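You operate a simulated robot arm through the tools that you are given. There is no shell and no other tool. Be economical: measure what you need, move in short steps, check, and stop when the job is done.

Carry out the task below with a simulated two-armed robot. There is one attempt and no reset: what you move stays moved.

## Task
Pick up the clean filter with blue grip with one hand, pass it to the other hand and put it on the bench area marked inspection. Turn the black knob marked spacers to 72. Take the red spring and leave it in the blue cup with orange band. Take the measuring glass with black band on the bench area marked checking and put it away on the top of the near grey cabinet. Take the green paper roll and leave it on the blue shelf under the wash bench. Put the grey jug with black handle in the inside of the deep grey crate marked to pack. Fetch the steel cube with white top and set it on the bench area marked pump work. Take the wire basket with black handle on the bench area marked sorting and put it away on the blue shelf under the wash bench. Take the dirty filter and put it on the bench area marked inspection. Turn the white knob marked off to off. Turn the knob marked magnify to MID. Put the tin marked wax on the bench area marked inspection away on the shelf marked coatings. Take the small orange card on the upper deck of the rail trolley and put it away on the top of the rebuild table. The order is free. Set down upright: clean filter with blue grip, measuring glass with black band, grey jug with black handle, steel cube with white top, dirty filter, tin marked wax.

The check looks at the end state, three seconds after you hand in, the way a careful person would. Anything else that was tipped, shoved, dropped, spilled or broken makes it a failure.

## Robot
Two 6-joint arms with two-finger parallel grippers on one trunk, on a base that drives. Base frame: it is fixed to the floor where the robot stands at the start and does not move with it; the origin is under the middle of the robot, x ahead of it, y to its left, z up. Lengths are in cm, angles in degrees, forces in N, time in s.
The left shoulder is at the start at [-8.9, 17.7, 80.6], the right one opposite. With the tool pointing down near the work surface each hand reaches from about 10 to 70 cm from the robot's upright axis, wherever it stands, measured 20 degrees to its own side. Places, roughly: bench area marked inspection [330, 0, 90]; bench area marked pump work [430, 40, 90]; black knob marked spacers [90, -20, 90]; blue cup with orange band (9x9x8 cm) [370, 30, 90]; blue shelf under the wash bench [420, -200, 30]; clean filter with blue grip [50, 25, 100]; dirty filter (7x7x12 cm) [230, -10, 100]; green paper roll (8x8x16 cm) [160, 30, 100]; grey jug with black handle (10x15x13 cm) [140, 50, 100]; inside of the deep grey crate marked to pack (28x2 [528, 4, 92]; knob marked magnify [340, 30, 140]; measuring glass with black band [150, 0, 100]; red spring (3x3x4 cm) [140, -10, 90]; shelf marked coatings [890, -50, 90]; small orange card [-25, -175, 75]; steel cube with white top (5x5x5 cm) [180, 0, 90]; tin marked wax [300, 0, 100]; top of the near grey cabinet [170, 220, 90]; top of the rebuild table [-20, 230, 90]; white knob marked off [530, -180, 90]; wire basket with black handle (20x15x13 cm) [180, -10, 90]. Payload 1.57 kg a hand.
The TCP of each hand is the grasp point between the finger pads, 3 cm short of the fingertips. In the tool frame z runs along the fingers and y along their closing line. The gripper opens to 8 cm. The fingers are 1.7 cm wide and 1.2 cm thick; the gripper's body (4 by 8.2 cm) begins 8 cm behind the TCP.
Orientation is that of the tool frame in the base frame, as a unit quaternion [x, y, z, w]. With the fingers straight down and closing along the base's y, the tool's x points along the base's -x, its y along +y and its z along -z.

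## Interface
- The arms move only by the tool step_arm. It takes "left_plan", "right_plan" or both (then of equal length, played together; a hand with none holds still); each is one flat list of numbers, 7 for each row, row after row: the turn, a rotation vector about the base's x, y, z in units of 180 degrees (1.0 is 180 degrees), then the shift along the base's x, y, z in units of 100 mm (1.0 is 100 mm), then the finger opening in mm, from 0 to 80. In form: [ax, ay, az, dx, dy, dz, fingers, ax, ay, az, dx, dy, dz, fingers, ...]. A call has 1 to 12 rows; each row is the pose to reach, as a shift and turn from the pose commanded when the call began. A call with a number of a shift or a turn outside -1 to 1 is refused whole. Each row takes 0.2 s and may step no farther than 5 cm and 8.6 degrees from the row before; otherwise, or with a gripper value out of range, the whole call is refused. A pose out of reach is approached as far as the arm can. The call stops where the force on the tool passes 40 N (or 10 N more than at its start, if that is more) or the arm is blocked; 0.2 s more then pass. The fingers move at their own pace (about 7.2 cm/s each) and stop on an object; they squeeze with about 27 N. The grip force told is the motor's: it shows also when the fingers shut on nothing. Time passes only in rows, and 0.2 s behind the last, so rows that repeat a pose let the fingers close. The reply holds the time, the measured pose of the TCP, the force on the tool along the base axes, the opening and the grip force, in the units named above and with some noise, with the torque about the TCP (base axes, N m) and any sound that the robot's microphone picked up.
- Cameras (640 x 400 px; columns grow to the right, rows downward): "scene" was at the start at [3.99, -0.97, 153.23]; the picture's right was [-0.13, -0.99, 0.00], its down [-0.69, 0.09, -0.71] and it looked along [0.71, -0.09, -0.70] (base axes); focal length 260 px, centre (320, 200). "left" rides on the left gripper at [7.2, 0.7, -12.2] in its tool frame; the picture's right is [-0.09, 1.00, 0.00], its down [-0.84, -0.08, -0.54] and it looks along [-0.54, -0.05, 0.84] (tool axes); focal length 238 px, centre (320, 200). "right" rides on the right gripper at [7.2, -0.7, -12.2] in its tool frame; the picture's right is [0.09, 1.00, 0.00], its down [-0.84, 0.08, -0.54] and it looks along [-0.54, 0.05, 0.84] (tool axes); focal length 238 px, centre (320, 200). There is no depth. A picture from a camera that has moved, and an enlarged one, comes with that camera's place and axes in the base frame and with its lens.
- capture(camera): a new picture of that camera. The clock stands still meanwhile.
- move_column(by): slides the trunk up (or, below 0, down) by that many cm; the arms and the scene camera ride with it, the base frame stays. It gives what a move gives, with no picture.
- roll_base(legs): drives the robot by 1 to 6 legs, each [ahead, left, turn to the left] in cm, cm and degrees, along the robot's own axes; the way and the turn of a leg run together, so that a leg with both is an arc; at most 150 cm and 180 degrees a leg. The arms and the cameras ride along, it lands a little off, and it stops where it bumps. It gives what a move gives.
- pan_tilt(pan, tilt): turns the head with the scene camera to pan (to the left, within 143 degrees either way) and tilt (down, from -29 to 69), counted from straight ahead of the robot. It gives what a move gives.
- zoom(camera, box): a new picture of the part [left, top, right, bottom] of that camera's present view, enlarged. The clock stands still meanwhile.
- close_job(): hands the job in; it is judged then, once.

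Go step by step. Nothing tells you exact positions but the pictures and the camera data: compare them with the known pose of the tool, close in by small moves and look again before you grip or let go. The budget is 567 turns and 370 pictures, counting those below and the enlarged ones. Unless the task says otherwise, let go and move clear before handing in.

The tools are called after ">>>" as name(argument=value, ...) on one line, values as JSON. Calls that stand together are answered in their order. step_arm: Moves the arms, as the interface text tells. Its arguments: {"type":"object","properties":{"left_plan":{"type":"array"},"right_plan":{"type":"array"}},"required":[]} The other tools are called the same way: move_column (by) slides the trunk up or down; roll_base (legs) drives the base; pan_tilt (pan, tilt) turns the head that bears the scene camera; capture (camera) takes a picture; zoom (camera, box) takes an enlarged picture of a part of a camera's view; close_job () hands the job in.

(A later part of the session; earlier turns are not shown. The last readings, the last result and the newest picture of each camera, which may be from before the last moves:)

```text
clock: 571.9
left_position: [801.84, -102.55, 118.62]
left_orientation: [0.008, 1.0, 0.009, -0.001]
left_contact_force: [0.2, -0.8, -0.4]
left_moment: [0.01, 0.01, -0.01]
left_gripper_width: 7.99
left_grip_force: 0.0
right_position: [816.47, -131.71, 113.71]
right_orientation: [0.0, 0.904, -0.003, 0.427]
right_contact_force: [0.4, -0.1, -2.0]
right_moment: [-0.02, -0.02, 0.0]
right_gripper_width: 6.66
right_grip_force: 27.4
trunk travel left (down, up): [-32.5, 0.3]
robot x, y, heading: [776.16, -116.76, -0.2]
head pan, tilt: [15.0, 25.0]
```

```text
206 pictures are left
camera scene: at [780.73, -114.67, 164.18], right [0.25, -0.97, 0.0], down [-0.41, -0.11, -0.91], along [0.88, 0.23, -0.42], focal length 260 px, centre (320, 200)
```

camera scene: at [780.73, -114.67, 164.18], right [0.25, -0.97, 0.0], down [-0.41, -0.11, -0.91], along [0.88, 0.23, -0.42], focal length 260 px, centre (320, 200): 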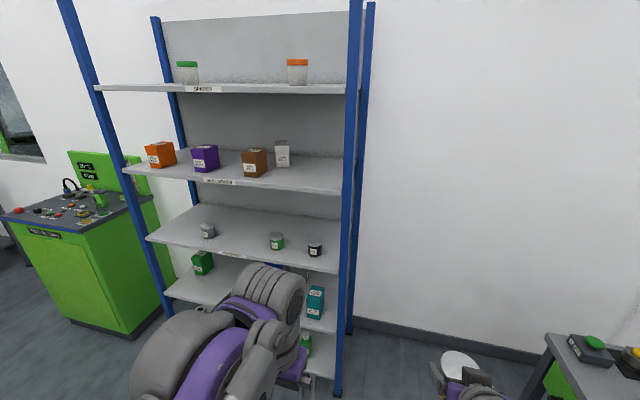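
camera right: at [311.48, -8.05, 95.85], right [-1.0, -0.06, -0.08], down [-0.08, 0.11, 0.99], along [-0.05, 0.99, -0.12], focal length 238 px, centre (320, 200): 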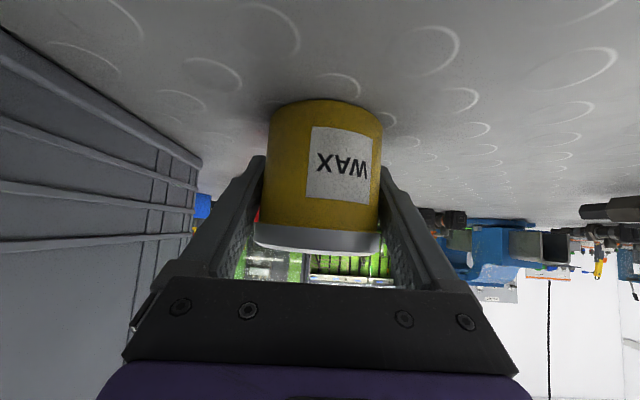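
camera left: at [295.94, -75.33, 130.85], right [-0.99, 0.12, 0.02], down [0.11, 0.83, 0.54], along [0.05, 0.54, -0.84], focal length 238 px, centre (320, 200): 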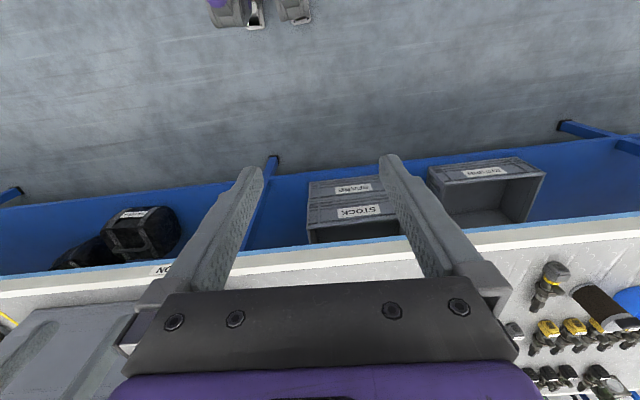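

The last leg was cut short, so something may be near. I look around to the right.

>>> pan_tilt(pan=-75, tilt=40)

>>> capture(camera="scene")

>>> pan_tilt(pan=-135, tilt=40)

>>> capture(camera="scene")

```text
clock: 573.5
left_position: [801.71, -102.74, 118.64]
left_orientation: [0.007, 1.0, 0.008, -0.001]
left_contact_force: [0.0, 0.2, 0.8]
left_moment: [0.0, -0.01, 0.0]
left_gripper_width: 7.99
left_grip_force: 0.1
right_position: [816.42, -131.81, 113.89]
right_orientation: [-0.001, 0.904, -0.003, 0.428]
right_contact_force: [0.9, -0.2, -2.1]
right_moment: [0.01, -0.02, 0.01]
right_gripper_width: 6.63
right_grip_force: 27.3
trunk travel left (down, up): [-32.5, 0.3]
robot x, y, heading: [776.54, -116.99, -0.0]
head pan, tilt: [-75.0, 40.0]
```

```text
205 pictures are left
camera scene: at [774.0, -125.24, 161.86], right [-0.97, -0.26, 0.0], down [-0.16, 0.62, -0.77], along [0.2, -0.74, -0.64], focal length 260 px, centre (320, 200)
```

scene: 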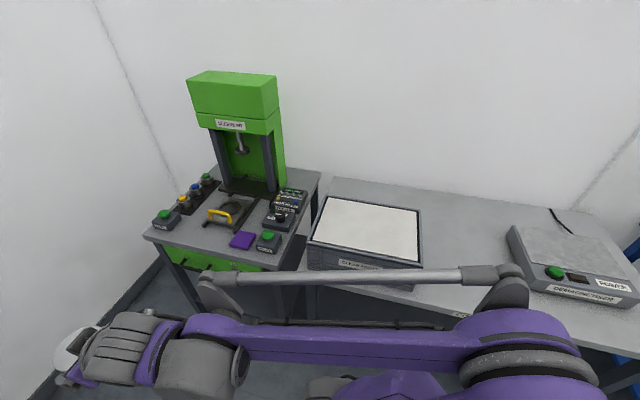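

```text
clock: 574.8
left_position: [801.84, -102.68, 118.66]
left_orientation: [0.008, 1.0, 0.008, -0.001]
left_contact_force: [0.2, 0.2, -0.4]
left_moment: [0.0, 0.01, 0.01]
left_gripper_width: 8.01
left_grip_force: 0.1
right_position: [816.28, -131.61, 113.74]
right_orientation: [-0.001, 0.904, -0.003, 0.428]
right_contact_force: [-0.8, -0.3, -1.8]
right_moment: [0.04, 0.03, 0.01]
right_gripper_width: 6.64
right_grip_force: 27.2
trunk travel left (down, up): [-32.5, 0.3]
robot x, y, heading: [776.35, -116.77, -0.3]
head pan, tilt: [-135.0, 40.0]
```

```text
204 pictures are left
camera scene: at [765.79, -123.01, 161.86], right [-0.71, 0.71, 0.0], down [0.46, 0.45, -0.77], along [-0.54, -0.54, -0.64], focal length 260 px, centre (320, 200)
```

scene: 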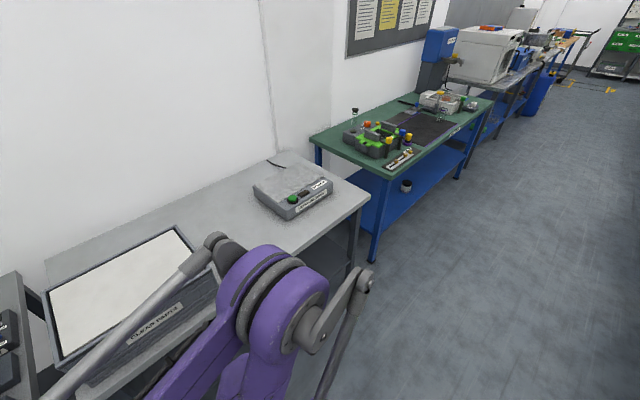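

The right elbow came near the grey table; objects look undisturbed. I move left away from it and read the rack labels.

>>> roll_base(legs=[[0, 28, 0]])

>>> pan_tilt(pan=10, tilt=25)

>>> zoom(camera="scene", box=[60, 60, 400, 300])

>>> zoom(camera="scene", box=[160, 130, 320, 260])

```text
clock: 577.8
left_position: [802.05, -74.89, 118.74]
left_orientation: [0.008, 1.0, 0.009, -0.001]
left_contact_force: [-0.2, 0.2, 0.4]
left_moment: [0.0, 0.0, 0.03]
left_gripper_width: 7.98
left_grip_force: 0.1
right_position: [816.49, -104.05, 113.86]
right_orientation: [-0.001, 0.904, -0.003, 0.428]
right_contact_force: [-0.2, 0.7, -2.5]
right_moment: [-0.02, -0.03, 0.0]
right_gripper_width: 6.64
right_grip_force: 26.6
trunk travel left (down, up): [-32.5, 0.3]
robot x, y, heading: [776.25, -89.47, -0.1]
head pan, tilt: [-135.0, 40.0]
```

```text
clock: 580.1
left_position: [801.79, -74.94, 118.71]
left_orientation: [0.007, 1.0, 0.009, -0.001]
left_contact_force: [0.2, 0.6, 0.4]
left_moment: [0.03, 0.0, -0.04]
left_gripper_width: 7.98
left_grip_force: 0.1
right_position: [816.45, -103.97, 113.93]
right_orientation: [-0.001, 0.904, -0.002, 0.427]
right_contact_force: [-0.8, -0.1, -2.4]
right_moment: [0.0, 0.02, -0.01]
right_gripper_width: 6.6
right_grip_force: 26.7
trunk travel left (down, up): [-32.5, 0.3]
robot x, y, heading: [775.85, -89.44, 0.1]
head pan, tilt: [10.0, 25.0]
```

```text
1.67 times, centred on (230, 180) of scene
camera zoom: at [780.97, -87.78, 164.19], right [0.17, -0.99, 0.0], down [-0.42, -0.07, -0.91], along [0.89, 0.16, -0.42], focal length 434 px, centre (470, 233)
```

zoom: 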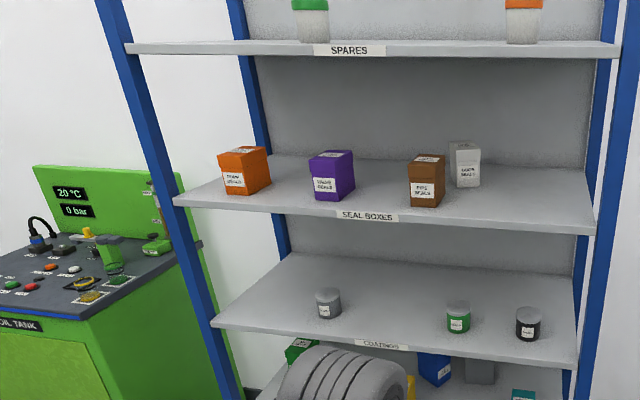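

```text
3.08 times, centred on (240, 195) of scene
camera zoom: at [780.97, -87.78, 164.19], right [0.17, -0.99, 0.0], down [-0.42, -0.07, -0.91], along [0.89, 0.16, -0.42], focal length 801 px, centre (566, 215)
```

zoom: 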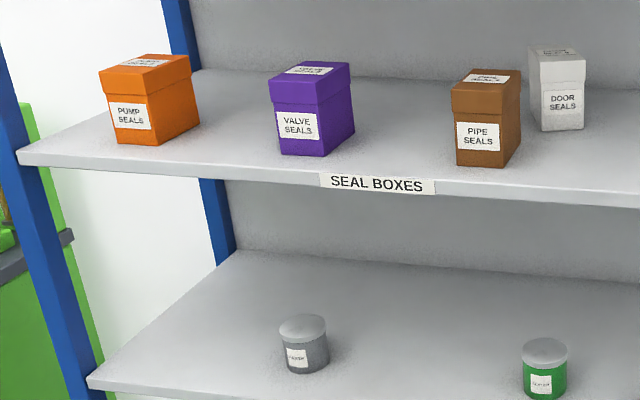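

The COATINGS shelf is the third one, with a gap between the grey and green tins around y≈−44. I move there.

>>> roll_base(legs=[[0, 60, 0], [20, 0, 0]])

>>> pan_tilt(pan=-8, tilt=35)

>>> capture(camera="scene")

>>> capture(camera="right")

```text
clock: 587.1
left_position: [821.15, -13.87, 118.56]
left_orientation: [-0.002, 1.0, 0.009, 0.0]
left_contact_force: [0.0, 0.3, -0.1]
left_moment: [0.0, 0.0, -0.01]
left_gripper_width: 7.99
left_grip_force: 0.1
right_position: [836.3, -42.65, 113.86]
right_orientation: [-0.009, 0.904, 0.001, 0.428]
right_contact_force: [0.6, 0.0, -1.9]
right_moment: [0.02, -0.02, -0.01]
right_gripper_width: 6.63
right_grip_force: 26.8
trunk travel left (down, up): [-32.5, 0.3]
robot x, y, heading: [796.01, -28.95, 0.9]
head pan, tilt: [10.0, 25.0]
```

```text
clock: 587.9
left_position: [821.27, -13.89, 118.57]
left_orientation: [-0.002, 1.0, 0.009, -0.001]
left_contact_force: [-0.3, 0.1, 0.0]
left_moment: [0.04, -0.01, -0.01]
left_gripper_width: 7.99
left_grip_force: 0.1
right_position: [836.36, -42.74, 113.9]
right_orientation: [-0.009, 0.904, 0.001, 0.427]
right_contact_force: [-0.3, 0.2, -2.3]
right_moment: [-0.02, -0.01, -0.02]
right_gripper_width: 6.63
right_grip_force: 27.1
trunk travel left (down, up): [-32.5, 0.3]
robot x, y, heading: [796.13, -28.9, 0.9]
head pan, tilt: [-8.0, 35.0]
```

```text
201 pictures are left
camera scene: at [800.28, -29.91, 162.62], right [-0.12, -0.99, 0.0], down [-0.57, 0.07, -0.82], along [0.81, -0.1, -0.57], focal length 260 px, centre (320, 200)
```

scene: 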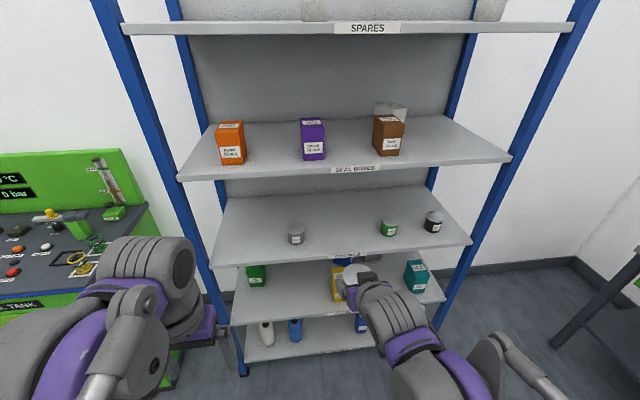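

```text
200 pictures are left
camera right: at [822.36, -43.67, 116.0], right [-0.08, 0.99, -0.08], down [0.11, 0.08, 0.99], along [0.99, 0.07, -0.12], focal length 238 px, centre (320, 200)
```

right: 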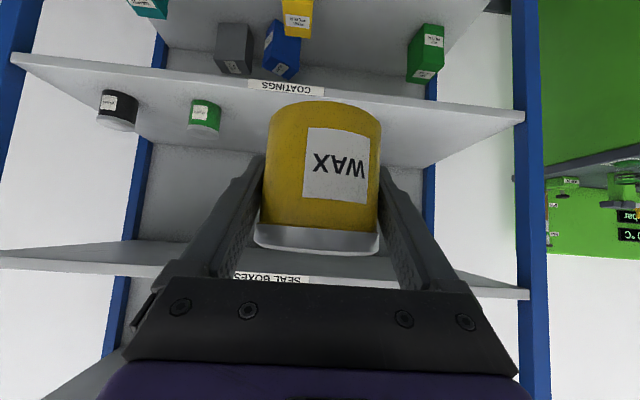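

The shelf's front edge is at x≈867.5, z≈90.6, with the gap at y −63..−33. I lower the tin to z≈99, shift to y≈−48, and drive closer.

>>> step_arm(right_plan=[0, 0, 0, 0, -0.2, -0.35, 40, 0, 0, 0, 0, -0.4, -0.7, 40, 0, 0, 0, 0, -0.5, -1.0, 40])

>>> step_arm(right_plan=[0, 0, 0, 0.3, 0, -0.2, 40, 0, 0, 0, 0.5, 0, -0.4, 40])

>>> roll_base(legs=[[20, 0, -0.9]])

>>> capture(camera="right")

>>> capture(camera="scene")

```text
clock: 588.7
left_position: [821.22, -13.93, 118.59]
left_orientation: [-0.002, 1.0, 0.009, -0.001]
left_contact_force: [-0.1, 1.0, -0.5]
left_moment: [-0.01, -0.01, 0.0]
left_gripper_width: 7.98
left_grip_force: 0.1
right_position: [836.34, -47.72, 103.64]
right_orientation: [-0.009, 0.904, 0.001, 0.427]
right_contact_force: [-1.6, 0.2, -1.2]
right_moment: [-0.02, 0.0, 0.0]
right_gripper_width: 6.61
right_grip_force: 26.8
trunk travel left (down, up): [-32.5, 0.3]
robot x, y, heading: [796.36, -28.84, 0.9]
head pan, tilt: [-8.0, 35.0]
```

```text
clock: 589.3
left_position: [821.33, -13.88, 118.75]
left_orientation: [-0.002, 1.0, 0.009, -0.001]
left_contact_force: [-0.3, -0.4, 0.0]
left_moment: [-0.02, 0.01, -0.01]
left_gripper_width: 8.03
left_grip_force: 0.1
right_position: [841.3, -47.7, 99.69]
right_orientation: [-0.009, 0.904, 0.001, 0.427]
right_contact_force: [0.6, 0.0, -2.2]
right_moment: [-0.02, -0.01, 0.0]
right_gripper_width: 6.64
right_grip_force: 26.9
trunk travel left (down, up): [-32.5, 0.3]
robot x, y, heading: [796.28, -28.71, 0.7]
head pan, tilt: [-8.0, 35.0]
```

```text
clock: 590.9
left_position: [841.48, -14.06, 118.58]
left_orientation: [0.006, 1.0, 0.009, -0.001]
left_contact_force: [-0.3, 0.7, 0.6]
left_moment: [-0.03, -0.02, 0.0]
left_gripper_width: 7.97
left_grip_force: 0.1
right_position: [860.96, -48.02, 99.82]
right_orientation: [-0.003, 0.904, -0.002, 0.427]
right_contact_force: [0.1, -0.4, -1.5]
right_moment: [-0.02, -0.02, -0.03]
right_gripper_width: 6.63
right_grip_force: 27.2
trunk travel left (down, up): [-32.5, 0.3]
robot x, y, heading: [815.77, -28.71, 0.3]
head pan, tilt: [-8.0, 35.0]
```

```text
199 pictures are left
camera right: at [846.96, -48.94, 101.87], right [-0.06, 1.0, -0.08], down [0.11, 0.08, 0.99], along [0.99, 0.05, -0.12], focal length 238 px, centre (320, 200)
```

right: 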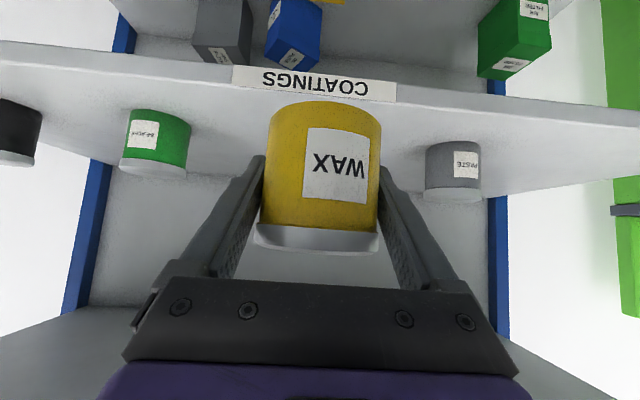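

```text
198 pictures are left
camera scene: at [820.2, -29.81, 162.59], right [-0.14, -0.99, 0.0], down [-0.57, 0.08, -0.82], along [0.81, -0.11, -0.57], focal length 260 px, centre (320, 200)
```

scene: 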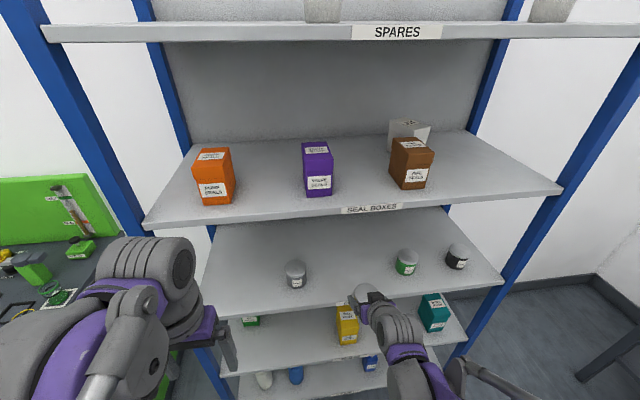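

Centred in the gap. I reach in 18 cm.

>>> step_arm(right_plan=[0, 0, 0, 0.4, 0, 0, 40, 0, 0, 0, 0.8, 0, 0, 40, 0, 0, 0, 1.0, 0, 0, 40])

>>> step_arm(right_plan=[0, 0, 0, 0.4, 0, 0, 40, 0, 0, 0, 0.8, 0, 0, 40, 0, 0, 0, 0.8, 0, -0.2, 40, 0, 0, 0, 0.8, 0, -0.3, 40, 0, 0, 0, 0.8, 0, -0.36, 40, 0, 0, 0, 0.8, 0, -0.4, 40, 0, 0, 0, 0.8, 0, -0.44, 40, 0, 0, 0, 0.8, 0, -0.48, 40, 0, 0, 0, 0.8, 0, -0.52, 40, 0, 0, 0, 0.8, 0, -0.56, 40, 0, 0, 0, 0.8, 0, -0.6, 40])

>>> capture(camera="right")

>>> zoom(camera="scene", box=[240, 190, 480, 340])

```text
clock: 591.7
left_position: [841.43, -14.14, 118.72]
left_orientation: [0.005, 1.0, 0.008, -0.001]
left_contact_force: [0.5, -0.6, 0.2]
left_moment: [-0.01, 0.03, 0.0]
left_gripper_width: 8.02
left_grip_force: 0.1
right_position: [871.18, -48.17, 99.85]
right_orientation: [-0.003, 0.904, -0.002, 0.427]
right_contact_force: [0.6, -0.6, -2.5]
right_moment: [-0.02, 0.01, 0.04]
right_gripper_width: 6.65
right_grip_force: 26.7
trunk travel left (down, up): [-32.5, 0.3]
robot x, y, heading: [815.75, -28.8, -0.0]
head pan, tilt: [-8.0, 35.0]
```

```text
clock: 594.1
left_position: [841.55, -14.06, 118.65]
left_orientation: [0.006, 1.0, 0.008, -0.001]
left_contact_force: [-0.2, 0.2, 0.1]
left_moment: [0.02, 0.01, -0.02]
left_gripper_width: 8.01
left_grip_force: 0.0
right_position: [879.04, -48.23, 93.82]
right_orientation: [-0.003, 0.904, -0.002, 0.427]
right_contact_force: [-1.4, -0.1, -1.9]
right_moment: [-0.04, 0.01, 0.0]
right_gripper_width: 6.64
right_grip_force: 27.2
trunk travel left (down, up): [-32.5, 0.3]
robot x, y, heading: [815.86, -28.3, -0.0]
head pan, tilt: [-8.0, 35.0]
```

```text
197 pictures are left
camera right: at [865.07, -48.91, 95.91], right [-0.06, 1.0, -0.08], down [0.11, 0.08, 0.99], along [0.99, 0.05, -0.12], focal length 238 px, centre (320, 200)
```

right: 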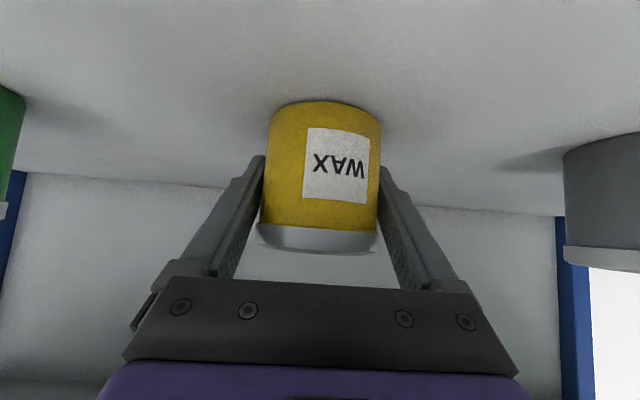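

```text
2.67 times, centred on (360, 265) of scene
camera zoom: at [820.29, -29.82, 162.61], right [-0.14, -0.99, 0.0], down [-0.57, 0.08, -0.82], along [0.81, -0.11, -0.57], focal length 694 px, centre (213, 27)
```

zoom: 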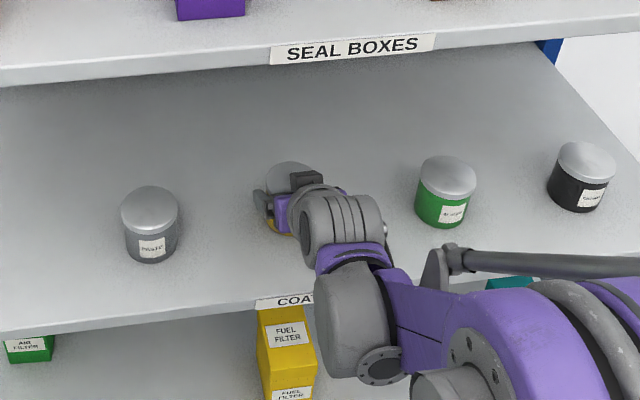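

Almost down; lowering further in 3 mm steps.

>>> step_arm(right_plan=[0, 0, 0, 0, 0, -0.03, 40, 0, 0, 0, 0, 0, -0.06, 40, 0, 0, 0, 0, 0, -0.09, 40, 0, 0, 0, 0, 0, -0.12, 40, 0, 0, 0, 0, 0, -0.15, 40, 0, 0, 0, 0, 0, -0.18, 40, 0, 0, 0, 0, 0, -0.21, 40, 0, 0, 0, 0, 0, -0.24, 40])

```text
clock: 595.5
left_position: [841.2, -14.1, 118.67]
left_orientation: [0.005, 1.0, 0.01, 0.001]
left_contact_force: [0.4, 0.1, -0.4]
left_moment: [0.03, -0.02, 0.0]
left_gripper_width: 7.99
left_grip_force: 0.0
right_position: [878.9, -48.07, 92.44]
right_orientation: [-0.001, 0.902, -0.002, 0.432]
right_contact_force: [-3.0, 1.3, 27.8]
right_moment: [0.49, 0.31, 0.22]
right_gripper_width: 6.55
right_grip_force: 26.1
trunk travel left (down, up): [-32.5, 0.3]
robot x, y, heading: [815.72, -28.76, 0.1]
head pan, tilt: [-8.0, 35.0]
stopped in row 6 (right hand): the force on the tool passed its limit at 44 N (the readings are from after the stop); the commanded pose is now the measured one
```

Contact. I open and withdraw along the tool axis.

>>> step_arm(right_plan=[0, 0, 0, 0, 0, 0.03, 70, 0, 0, 0, 0, 0, 0.03, 80, 0, 0, 0, 0, 0, 0.03, 80, 0, 0, 0, -0.3, 0, 0.23, 80, 0, 0, 0, -0.6, 0, 0.45, 80, 0, 0, 0, -0.9, 0, 0.6, 80, 0, 0, 0, -1.0, 0, 0.7, 80])

>>> capture(camera="right")

>>> roll_base(legs=[[-30, 0, 0]])

>>> zoom(camera="scene", box=[200, 180, 480, 340])

```text
clock: 597.1
left_position: [841.43, -13.98, 118.64]
left_orientation: [0.005, 1.0, 0.009, -0.001]
left_contact_force: [-0.1, 0.3, 0.2]
left_moment: [-0.03, 0.03, 0.01]
left_gripper_width: 8.0
left_grip_force: 0.0
right_position: [868.94, -48.17, 99.21]
right_orientation: [-0.002, 0.903, -0.001, 0.43]
right_contact_force: [-0.1, 0.7, 1.0]
right_moment: [0.01, 0.02, 0.03]
right_gripper_width: 8.01
right_grip_force: 0.1
trunk travel left (down, up): [-32.5, 0.3]
robot x, y, heading: [815.61, -28.86, -0.1]
head pan, tilt: [-8.0, 35.0]
```

```text
195 pictures are left
camera right: at [854.99, -48.88, 101.26], right [-0.06, 1.0, -0.08], down [0.11, 0.08, 0.99], along [0.99, 0.05, -0.11], focal length 238 px, centre (320, 200)
```

right: 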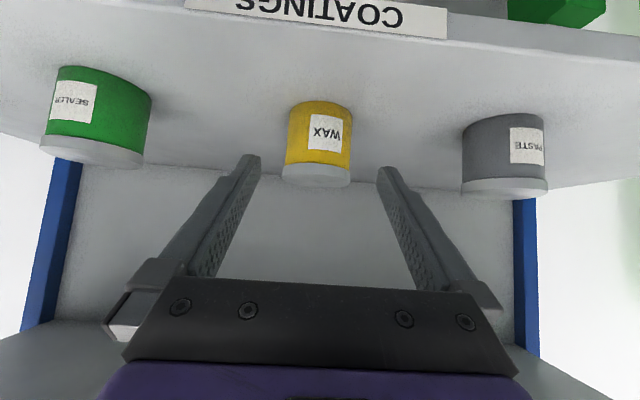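

```text
clock: 599.1
left_position: [811.65, -14.16, 118.65]
left_orientation: [0.004, 1.0, 0.008, -0.001]
left_contact_force: [0.1, -0.3, -1.2]
left_moment: [-0.01, 0.02, 0.03]
left_gripper_width: 8.01
left_grip_force: 0.1
right_position: [839.32, -47.98, 99.29]
right_orientation: [-0.003, 0.903, -0.001, 0.429]
right_contact_force: [0.7, 0.5, 0.0]
right_moment: [0.01, -0.02, 0.04]
right_gripper_width: 8.01
right_grip_force: 0.0
trunk travel left (down, up): [-32.5, 0.3]
robot x, y, heading: [785.98, -28.66, 0.5]
head pan, tilt: [-8.0, 35.0]
```

```text
2.29 times, centred on (340, 260) of scene
camera zoom: at [790.45, -29.88, 162.63], right [-0.13, -0.99, 0.0], down [-0.57, 0.08, -0.82], along [0.81, -0.11, -0.57], focal length 595 px, centre (274, 63)
```

zoom: 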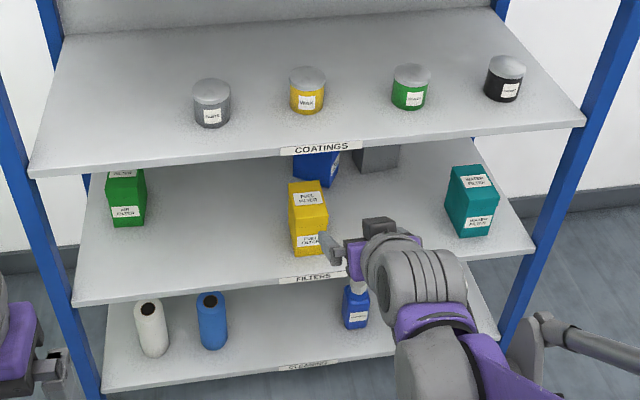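

Wax tin stands on the COATINGS shelf. I restore the right hand and head back to the dirty filter.

>>> step_arm(right_plan=[0, 0.0463, 0, -0.1, 0, 0.2, 80, 0, 0.0926, 0, -0.2, 0, 0.4, 80, 0, 0.139, 0, -0.3, 0, 0.6, 80, 0, 0.185, 0, -0.4, 0, 0.8, 80, 0, 0.2315, 0, -0.5, 0, 1.0, 80, 0, 0.278, 0, -0.6, 0, 1.0, 80])

>>> step_arm(right_plan=[0, 0, 0, 0, 0, 0.45, 80, 0, 0, 0, 0, 0, 0.85, 80])

>>> roll_base(legs=[[0, -64, 0], [0, 0, 89.5], [0, 150, 0], [0, 150, 0], [0, 150, 0], [0, 118, 0]])

>>> pan_tilt(pan=0, tilt=45)

>>> capture(camera="scene")

```text
clock: 600.5
left_position: [811.66, -14.06, 118.66]
left_orientation: [0.003, 1.0, 0.008, -0.001]
left_contact_force: [0.9, 0.4, -0.3]
left_moment: [0.03, -0.03, 0.0]
left_gripper_width: 8.01
left_grip_force: 0.1
right_position: [833.31, -48.08, 109.29]
right_orientation: [-0.003, 1.0, 0.001, 0.005]
right_contact_force: [0.0, -0.2, -0.6]
right_moment: [0.03, 0.04, 0.01]
right_gripper_width: 7.98
right_grip_force: 0.1
trunk travel left (down, up): [-32.5, 0.3]
robot x, y, heading: [786.11, -28.84, 0.5]
head pan, tilt: [-8.0, 35.0]
```

```text
clock: 601.1
left_position: [811.61, -14.0, 118.65]
left_orientation: [0.004, 1.0, 0.009, 0.0]
left_contact_force: [-0.8, 0.6, 0.5]
left_moment: [-0.03, 0.01, 0.01]
left_gripper_width: 8.02
left_grip_force: 0.1
right_position: [833.31, -47.91, 117.91]
right_orientation: [-0.004, 1.0, 0.002, 0.007]
right_contact_force: [-0.9, -0.1, -0.5]
right_moment: [0.01, -0.02, -0.01]
right_gripper_width: 8.03
right_grip_force: 0.1
trunk travel left (down, up): [-32.5, 0.3]
robot x, y, heading: [785.95, -29.01, 0.0]
head pan, tilt: [-8.0, 35.0]
```

```text
clock: 659.7
left_position: [206.37, -84.1, 118.71]
left_orientation: [0.717, -0.697, -0.007, 0.007]
left_contact_force: [-0.3, -0.5, -0.8]
left_moment: [0.01, -0.03, -0.02]
left_gripper_width: 8.0
left_grip_force: 0.0
right_position: [239.66, -61.22, 117.9]
right_orientation: [0.722, -0.692, -0.006, -0.004]
right_contact_force: [0.0, 0.4, 0.7]
right_moment: [0.0, 0.01, 0.0]
right_gripper_width: 8.02
right_grip_force: 0.0
trunk travel left (down, up): [-32.5, 0.3]
robot x, y, heading: [221.81, -108.99, 92.2]
head pan, tilt: [-8.0, 35.0]
```

```text
clock: 660.4
left_position: [206.47, -84.26, 118.68]
left_orientation: [0.716, -0.698, -0.005, 0.007]
left_contact_force: [0.0, 0.4, 0.1]
left_moment: [-0.03, 0.0, 0.01]
left_gripper_width: 7.99
left_grip_force: 0.0
right_position: [239.51, -61.24, 117.86]
right_orientation: [0.721, -0.693, -0.007, -0.003]
right_contact_force: [0.7, -0.5, 0.0]
right_moment: [0.0, -0.02, 0.01]
right_gripper_width: 7.99
right_grip_force: 0.1
trunk travel left (down, up): [-32.5, 0.3]
robot x, y, heading: [221.95, -109.26, 92.0]
head pan, tilt: [0.0, 45.0]
```

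```text
193 pictures are left
camera scene: at [221.75, -105.17, 161.14], right [1.0, 0.04, 0.0], down [0.03, -0.71, -0.71], along [-0.03, 0.71, -0.71], focal length 260 px, centre (320, 200)
```

scene: 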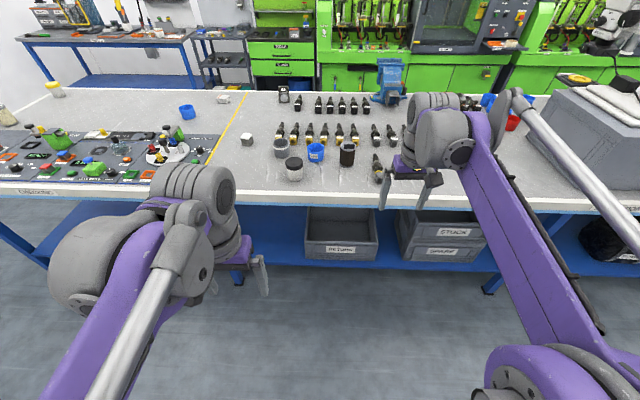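

>>> zoom(camera="scene", box=[260, 110, 400, 200])

>>> roll_base(legs=[[50, 8, -2]])

>>> capture(camera="right")

>>> capture(camera="scene")

```text
4.44 times, centred on (330, 155) of scene
camera zoom: at [221.75, -105.17, 161.14], right [1.0, 0.04, 0.0], down [0.03, -0.71, -0.71], along [-0.03, 0.71, -0.71], focal length 1156 px, centre (276, 400)
```

zoom: 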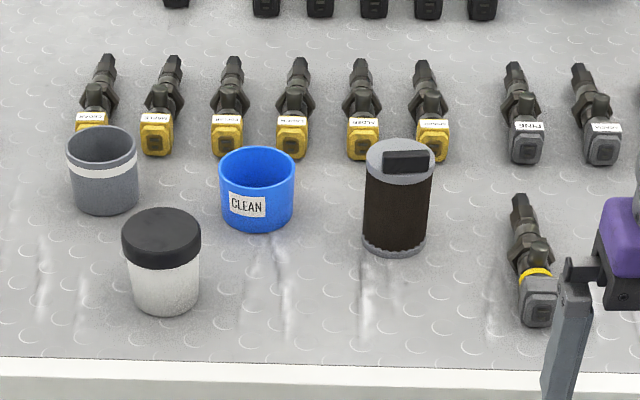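

```text
clock: 663.3
left_position: [198.6, -33.99, 118.52]
left_orientation: [-0.702, 0.712, 0.006, -0.007]
left_contact_force: [0.3, -1.4, -0.2]
left_moment: [-0.02, 0.01, -0.05]
left_gripper_width: 8.01
left_grip_force: 0.0
right_position: [232.69, -12.33, 117.78]
right_orientation: [0.708, -0.706, -0.005, -0.004]
right_contact_force: [0.5, -0.1, 0.1]
right_moment: [-0.02, 0.01, -0.01]
right_gripper_width: 8.02
right_grip_force: 0.0
trunk travel left (down, up): [-32.5, 0.3]
robot x, y, heading: [213.16, -59.47, 89.8]
head pan, tilt: [0.0, 45.0]
```

```text
191 pictures are left
camera right: at [233.46, -19.87, 129.87], right [-1.0, -0.09, 0.0], down [-0.08, 0.83, 0.55], along [-0.05, 0.55, -0.83], focal length 238 px, centre (320, 200)
```

right: 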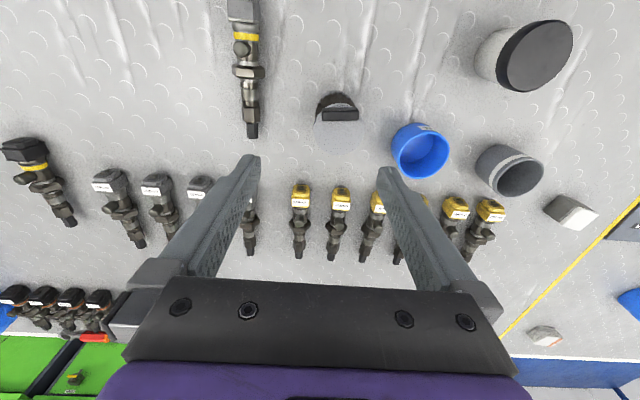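

```text
190 pictures are left
camera scene: at [213.12, -55.61, 161.12], right [1.0, 0.0, 0.0], down [0.0, -0.71, -0.71], along [0.0, 0.71, -0.71], focal length 260 px, centre (320, 200)
```

scene: 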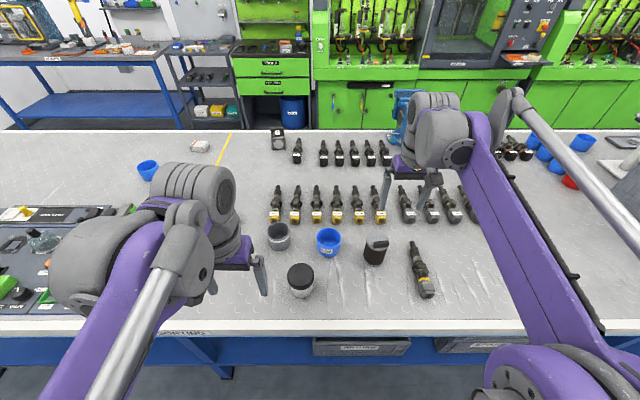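

The dirty filter at (229.8, −13.3) has a black grip bar on top; body ≈6.8 cm. I move above it.

>>> step_arm(right_plan=[0, 0, 0, -0.14, -0.05, -0.3, 80, 0, 0, 0, -0.28, -0.09, -0.6, 80, 0, 0, 0, -0.28, -0.09, -0.7, 80])

>>> zoom(camera="right", box=[220, 40, 420, 240])

>>> zoom(camera="scene", box=[310, 180, 450, 310])

```text
clock: 664.1
left_position: [198.71, -33.94, 118.8]
left_orientation: [-0.702, 0.712, 0.006, -0.007]
left_contact_force: [-0.3, -0.3, -0.3]
left_moment: [0.03, 0.0, -0.01]
left_gripper_width: 8.0
left_grip_force: 0.0
right_position: [230.07, -13.43, 110.88]
right_orientation: [0.707, -0.707, -0.006, -0.005]
right_contact_force: [0.1, -0.5, -0.7]
right_moment: [0.02, 0.02, -0.02]
right_gripper_width: 7.97
right_grip_force: 0.0
trunk travel left (down, up): [-32.5, 0.3]
robot x, y, heading: [213.01, -59.67, 89.8]
head pan, tilt: [0.0, 45.0]
```

```text
2.00 times, centred on (320, 140) of right
camera zoom: at [230.74, -20.81, 122.85], right [-1.0, -0.09, 0.0], down [-0.08, 0.83, 0.55], along [-0.05, 0.55, -0.83], focal length 477 px, centre (320, 320)
```

zoom: 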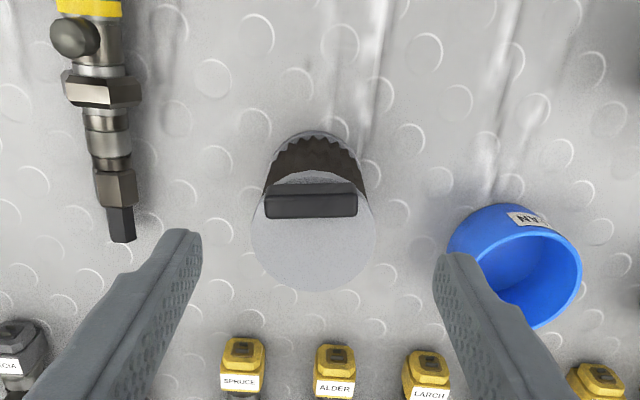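

```text
3.08 times, centred on (380, 245) of scene
camera zoom: at [213.14, -55.54, 161.14], right [1.0, 0.0, 0.0], down [0.0, -0.71, -0.71], along [0.0, 0.71, -0.71], focal length 801 px, centre (135, 62)
```

zoom: 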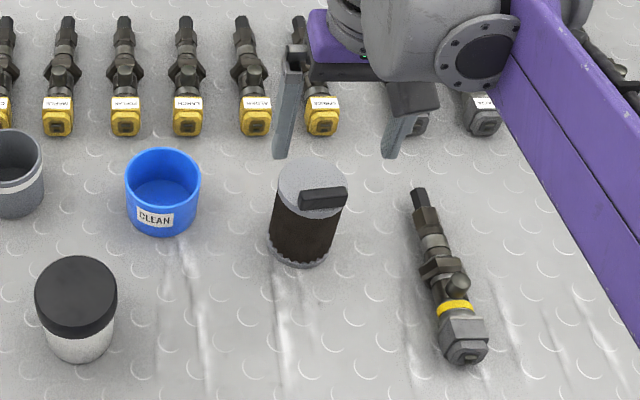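

Its disc centre is (229.9, −10.8), 6.3 cm. I descend and grip.

>>> step_arm(right_plan=[0, 0, 0, -0.01, 0.26, -0.2, 80, 0, 0, 0, -0.01, 0.26, -0.55, 80, 0, 0, 0, -0.01, 0.26, -0.85, 80, 0, 0, 0, -0.01, 0.26, -1.0, 80])

>>> capture(camera="right")

>>> step_arm(right_plan=[0, 0, 0, 0, 0, -0.15, 80, 0, 0, 0, 0, 0, -0.3, 80, 0, 0, 0, 0, 0, -0.3, 60, 0, 0, 0, 0, 0, -0.3, 40, 0, 0, 0, 0, 0, -0.3, 40, 0, 0, 0, 0, 0, -0.3, 40])

```text
clock: 665.1
left_position: [198.68, -33.92, 118.61]
left_orientation: [-0.702, 0.712, 0.006, -0.007]
left_contact_force: [0.4, -0.8, 0.2]
left_moment: [0.05, 0.0, 0.02]
left_gripper_width: 8.0
left_grip_force: 0.0
right_position: [229.94, -10.63, 100.88]
right_orientation: [0.707, -0.707, -0.006, -0.004]
right_contact_force: [0.0, -1.0, 0.1]
right_moment: [-0.02, -0.02, 0.01]
right_gripper_width: 7.98
right_grip_force: 0.2
trunk travel left (down, up): [-32.5, 0.3]
robot x, y, heading: [213.45, -59.34, 89.8]
head pan, tilt: [0.0, 45.0]
```

```text
187 pictures are left
camera right: at [230.62, -18.06, 112.87], right [-1.0, -0.09, 0.0], down [-0.08, 0.83, 0.55], along [-0.05, 0.55, -0.83], focal length 238 px, centre (320, 200)
```

right: 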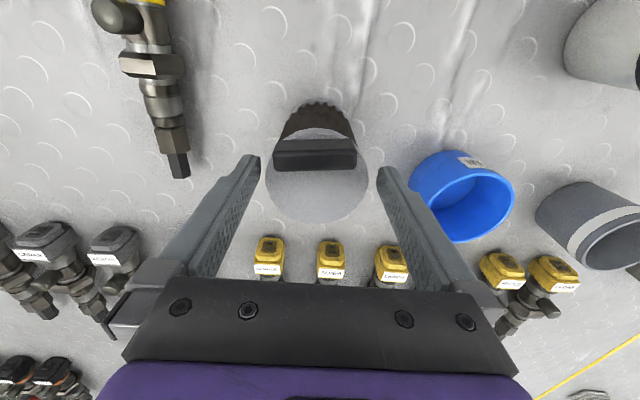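

```text
clock: 666.5
left_position: [198.73, -33.91, 118.59]
left_orientation: [-0.702, 0.712, 0.006, -0.007]
left_contact_force: [1.1, -0.4, 0.2]
left_moment: [-0.02, 0.01, -0.01]
left_gripper_width: 8.01
left_grip_force: 0.0
right_position: [229.86, -10.68, 97.89]
right_orientation: [0.707, -0.707, -0.007, -0.004]
right_contact_force: [1.3, 0.6, -0.6]
right_moment: [-0.02, -0.06, 0.04]
right_gripper_width: 6.45
right_grip_force: 27.6
trunk travel left (down, up): [-32.5, 0.3]
robot x, y, heading: [213.2, -59.29, 89.8]
head pan, tilt: [0.0, 45.0]
```

Gripped. I lift and slide the base right to the inspection area.

>>> step_arm(right_plan=[0, 0, 0, 0, 0, 0.4, 40, 0, 0, 0, 0, 0, 0.8, 40, 0, 0, 0, 0, 0, 1.0, 40])

>>> step_arm(right_plan=[0, 0, 0, 0, 0, 0.35, 40, 0, 0, 0, 0, 0, 0.7, 40])

>>> roll_base(legs=[[0, -79, 0.2]])

>>> capture(camera="right")

>>> capture(camera="scene")

```text
clock: 667.3
left_position: [198.7, -33.91, 118.65]
left_orientation: [-0.702, 0.712, 0.005, -0.007]
left_contact_force: [0.7, 1.2, 0.1]
left_moment: [0.0, -0.02, -0.01]
left_gripper_width: 8.0
left_grip_force: 0.1
right_position: [230.02, -10.97, 107.96]
right_orientation: [-0.707, 0.707, 0.006, 0.004]
right_contact_force: [1.0, 0.2, -1.3]
right_moment: [0.0, -0.01, 0.02]
right_gripper_width: 6.46
right_grip_force: 27.1
trunk travel left (down, up): [-32.5, 0.3]
robot x, y, heading: [213.33, -59.57, 89.8]
head pan, tilt: [0.0, 45.0]
```

```text
clock: 667.9
left_position: [198.64, -33.84, 118.59]
left_orientation: [-0.702, 0.712, 0.005, -0.007]
left_contact_force: [0.4, 0.4, -0.5]
left_moment: [-0.02, 0.01, 0.0]
left_gripper_width: 8.02
left_grip_force: 0.0
right_position: [229.87, -10.66, 114.97]
right_orientation: [-0.707, 0.707, 0.006, 0.003]
right_contact_force: [-0.1, -0.4, -1.2]
right_moment: [0.0, 0.0, 0.01]
right_gripper_width: 6.45
right_grip_force: 27.2
trunk travel left (down, up): [-32.5, 0.3]
robot x, y, heading: [213.48, -59.37, 90.1]
head pan, tilt: [0.0, 45.0]
```

```text
clock: 675.3
left_position: [278.41, -34.12, 118.67]
left_orientation: [-0.701, 0.713, 0.006, -0.007]
left_contact_force: [0.2, -0.8, 0.4]
left_moment: [-0.04, -0.03, -0.01]
left_gripper_width: 7.99
left_grip_force: 0.1
right_position: [309.77, -11.17, 115.02]
right_orientation: [-0.706, 0.708, 0.007, 0.004]
right_contact_force: [-0.1, -0.4, -1.8]
right_moment: [0.04, 0.0, 0.03]
right_gripper_width: 6.43
right_grip_force: 27.1
trunk travel left (down, up): [-32.5, 0.3]
robot x, y, heading: [292.59, -59.86, 89.5]
head pan, tilt: [0.0, 45.0]
```

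```text
186 pictures are left
camera right: at [310.41, -18.54, 126.93], right [-1.0, -0.09, 0.0], down [-0.07, 0.83, 0.55], along [-0.05, 0.55, -0.83], focal length 238 px, centre (320, 200)
```

right: 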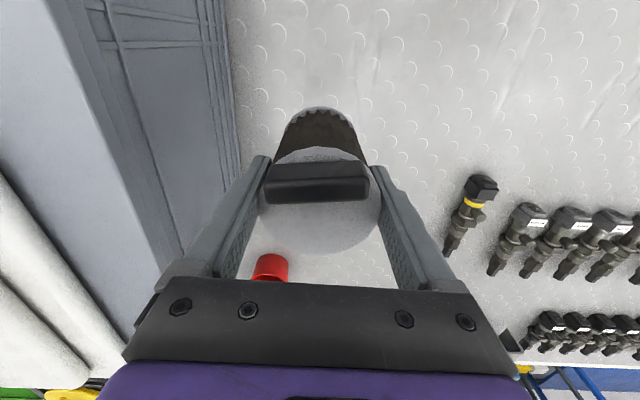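

```text
185 pictures are left
camera scene: at [292.75, -55.89, 161.13], right [1.0, -0.01, 0.0], down [0.0, -0.71, -0.71], along [0.0, 0.71, -0.71], focal length 260 px, centre (320, 200)
```

scene: 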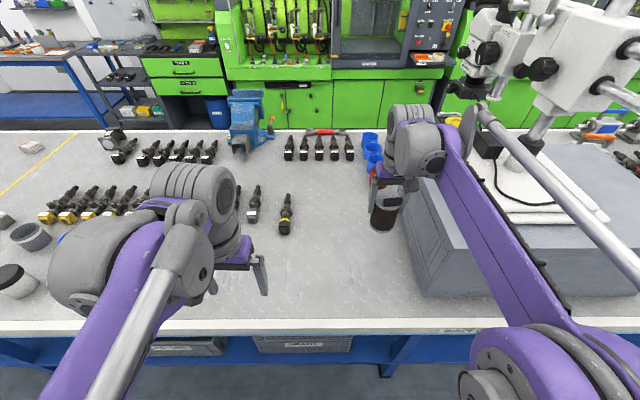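

I drive 9 cm forward, then lower the filter at about (309, 2).

>>> roll_base(legs=[[9, 0, 0.5]])

>>> step_arm(right_plan=[0, 0, 0, -0.05, 0.2, -0.3, 40, 0, 0, 0, -0.1, 0.4, -0.6, 40, 0, 0, 0, -0.1, 0.4, -1.0, 40])

>>> step_arm(right_plan=[0, 0, 0, 0, 0, -0.25, 40, 0, 0, 0, 0, 0, -0.45, 40, 0, 0, 0, 0, 0, -0.55, 40, 0, 0, 0, 0, 0, -0.6, 40, 0, 0, 0, 0, 0, -0.64, 40, 0, 0, 0, 0, 0, -0.68, 40, 0, 0, 0, 0, 0, -0.72, 40, 0, 0, 0, 0, 0, -0.76, 40, 0, 0, 0, 0, 0, -0.8, 40])

>>> capture(camera="scene")

```text
clock: 676.4
left_position: [278.2, -25.73, 118.55]
left_orientation: [-0.703, 0.711, 0.005, -0.006]
left_contact_force: [-0.5, 0.6, -0.4]
left_moment: [-0.02, -0.02, 0.02]
left_gripper_width: 7.99
left_grip_force: 0.0
right_position: [309.36, -2.35, 114.82]
right_orientation: [0.709, -0.706, -0.006, -0.004]
right_contact_force: [0.0, 0.1, -1.9]
right_moment: [0.01, 0.03, -0.01]
right_gripper_width: 6.44
right_grip_force: 26.4
trunk travel left (down, up): [-32.5, 0.3]
robot x, y, heading: [292.97, -51.25, 89.9]
head pan, tilt: [0.0, 45.0]
```

```text
clock: 677.2
left_position: [278.23, -25.57, 118.6]
left_orientation: [-0.704, 0.71, 0.005, -0.006]
left_contact_force: [0.1, 0.3, 0.1]
left_moment: [0.01, 0.01, 0.01]
left_gripper_width: 7.99
left_grip_force: 0.2
right_position: [308.61, 1.8, 104.78]
right_orientation: [0.708, -0.706, -0.006, -0.004]
right_contact_force: [0.4, 0.6, -1.7]
right_moment: [-0.02, 0.0, 0.02]
right_gripper_width: 6.48
right_grip_force: 26.8
trunk travel left (down, up): [-32.5, 0.3]
robot x, y, heading: [293.03, -50.93, 90.1]
head pan, tilt: [0.0, 45.0]
```

```text
clock: 679.2
left_position: [278.15, -25.68, 118.73]
left_orientation: [-0.704, 0.71, 0.006, -0.005]
left_contact_force: [-1.3, 0.4, 0.3]
left_moment: [-0.01, -0.02, -0.03]
left_gripper_width: 7.98
left_grip_force: 0.1
right_position: [308.28, 1.57, 97.07]
right_orientation: [0.708, -0.706, -0.007, -0.004]
right_contact_force: [-1.3, 0.7, 21.4]
right_moment: [0.17, -0.21, -0.31]
right_gripper_width: 6.46
right_grip_force: 27.0
trunk travel left (down, up): [-32.5, 0.3]
robot x, y, heading: [292.95, -50.94, 90.0]
head pan, tilt: [0.0, 45.0]
```

```text
184 pictures are left
camera scene: at [292.65, -47.34, 161.14], right [1.0, 0.0, 0.0], down [0.0, -0.71, -0.71], along [0.0, 0.71, -0.71], focal length 260 px, centre (320, 200)
```

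scene: 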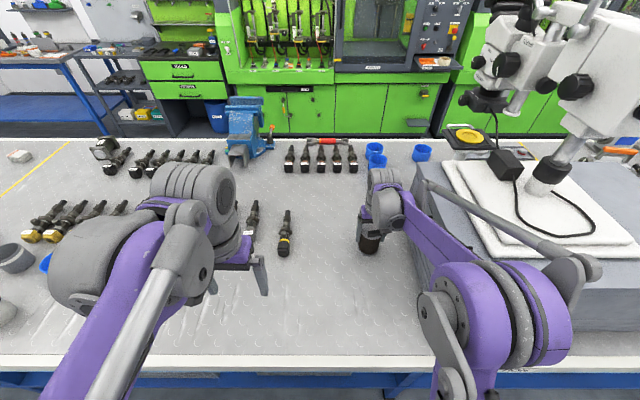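

On the bench. Release and rise.

>>> step_arm(right_plan=[0, 0, 0, 0, 0, 0.06, 65, 0, 0, 0, 0, 0, 0.06, 80, 0, 0, 0, 0, 0, 0.06, 80, 0, 0, 0, 0, 0, 0.4, 80, 0, 0, 0, 0, 0, 0.8, 80, 0, 0, 0, 0, 0, 1.0, 80])

>>> step_arm(right_plan=[0, 0, 0, 0, -0.2, 0.4, 80, 0, 0, 0, 0, -0.5, 0.8, 80, 0, 0, 0, 0, -0.9, 1.0, 80])

>>> capture(camera="right")

```text
clock: 680.6
left_position: [278.27, -25.53, 118.65]
left_orientation: [-0.703, 0.711, 0.006, -0.006]
left_contact_force: [0.4, -0.6, -0.8]
left_moment: [0.02, 0.02, -0.03]
left_gripper_width: 7.98
left_grip_force: 0.0
right_position: [308.27, 1.88, 106.98]
right_orientation: [0.708, -0.706, -0.006, -0.004]
right_contact_force: [-0.2, 0.0, -1.1]
right_moment: [0.0, -0.02, 0.03]
right_gripper_width: 7.99
right_grip_force: 0.1
trunk travel left (down, up): [-32.5, 0.3]
robot x, y, heading: [292.48, -50.97, 90.3]
head pan, tilt: [0.0, 45.0]
```

```text
clock: 681.4
left_position: [278.24, -25.69, 118.67]
left_orientation: [-0.704, 0.71, 0.006, -0.005]
left_contact_force: [0.7, 0.1, -0.5]
left_moment: [0.04, -0.02, -0.01]
left_gripper_width: 7.98
left_grip_force: 0.0
right_position: [308.27, -7.32, 116.9]
right_orientation: [0.709, -0.705, -0.007, -0.004]
right_contact_force: [0.1, -0.6, 0.1]
right_moment: [0.02, -0.02, -0.03]
right_gripper_width: 8.01
right_grip_force: 0.1
trunk travel left (down, up): [-32.5, 0.3]
robot x, y, heading: [292.81, -51.2, 90.2]
head pan, tilt: [0.0, 45.0]
```

```text
183 pictures are left
camera right: at [309.03, -14.89, 128.92], right [-1.0, -0.1, 0.0], down [-0.08, 0.83, 0.55], along [-0.05, 0.55, -0.83], focal length 238 px, centre (320, 200)
```

right: 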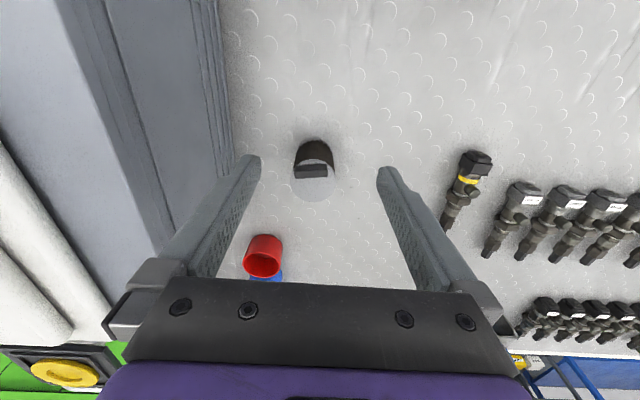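

Dirty filter stands in the inspection area. Now I drive to the front of the bench for the clean filter.

>>> roll_base(legs=[[-44, 0, 0], [0, 150, 0], [0, 150, 0], [0, 0, -90], [0, 92, 0]])

>>> pan_tilt(pan=15, tilt=50)

>>> capture(camera="scene")

>>> zoom(camera="scene", box=[250, 100, 390, 240])

```text
clock: 721.9
left_position: [20.8, 12.92, 118.6]
left_orientation: [0.017, 1.0, 0.009, -0.001]
left_contact_force: [0.6, -0.2, -0.4]
left_moment: [0.02, 0.02, 0.02]
left_gripper_width: 8.0
left_grip_force: 0.0
right_position: [38.45, -17.69, 116.88]
right_orientation: [0.01, 1.0, 0.001, 0.007]
right_contact_force: [-0.9, 0.2, 0.0]
right_moment: [-0.02, -0.02, 0.01]
right_gripper_width: 7.99
right_grip_force: 0.1
trunk travel left (down, up): [-32.5, 0.3]
robot x, y, heading: [-5.06, -1.17, -1.1]
head pan, tilt: [0.0, 45.0]
```

```text
clock: 722.6
left_position: [20.87, 12.8, 118.64]
left_orientation: [0.017, 1.0, 0.009, -0.001]
left_contact_force: [-0.5, 0.0, -0.7]
left_moment: [-0.01, 0.0, -0.04]
left_gripper_width: 8.0
left_grip_force: 0.1
right_position: [38.41, -17.64, 116.85]
right_orientation: [0.01, 1.0, 0.002, 0.007]
right_contact_force: [0.1, 0.7, 0.4]
right_moment: [0.01, 0.0, 0.01]
right_gripper_width: 7.99
right_grip_force: 0.1
trunk travel left (down, up): [-32.5, 0.3]
robot x, y, heading: [-4.78, -1.14, -1.3]
head pan, tilt: [15.0, 50.0]
```

```text
182 pictures are left
camera scene: at [-1.94, 0.85, 160.44], right [0.24, -0.97, 0.0], down [-0.74, -0.18, -0.64], along [0.62, 0.15, -0.77], focal length 260 px, centre (320, 200)
```

scene: 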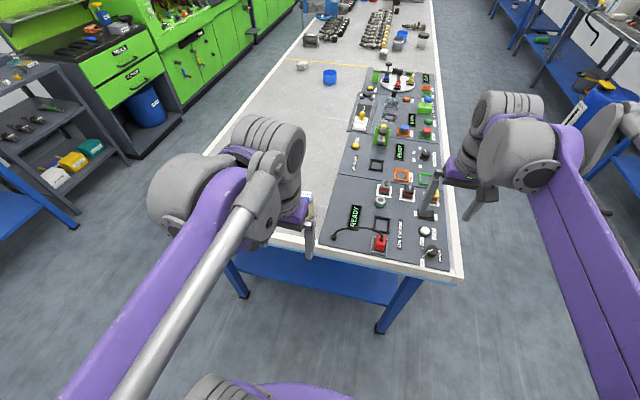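

```text
2.86 times, centred on (320, 170) of scene
camera zoom: at [-1.94, 0.85, 160.44], right [0.24, -0.97, 0.0], down [-0.74, -0.18, -0.64], along [0.62, 0.15, -0.77], focal length 743 px, centre (320, 286)
```

zoom: 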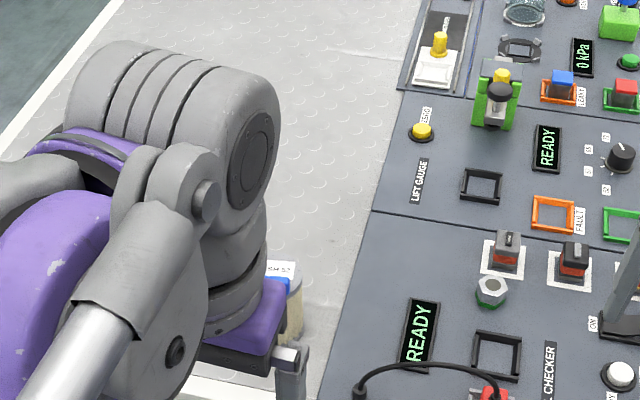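

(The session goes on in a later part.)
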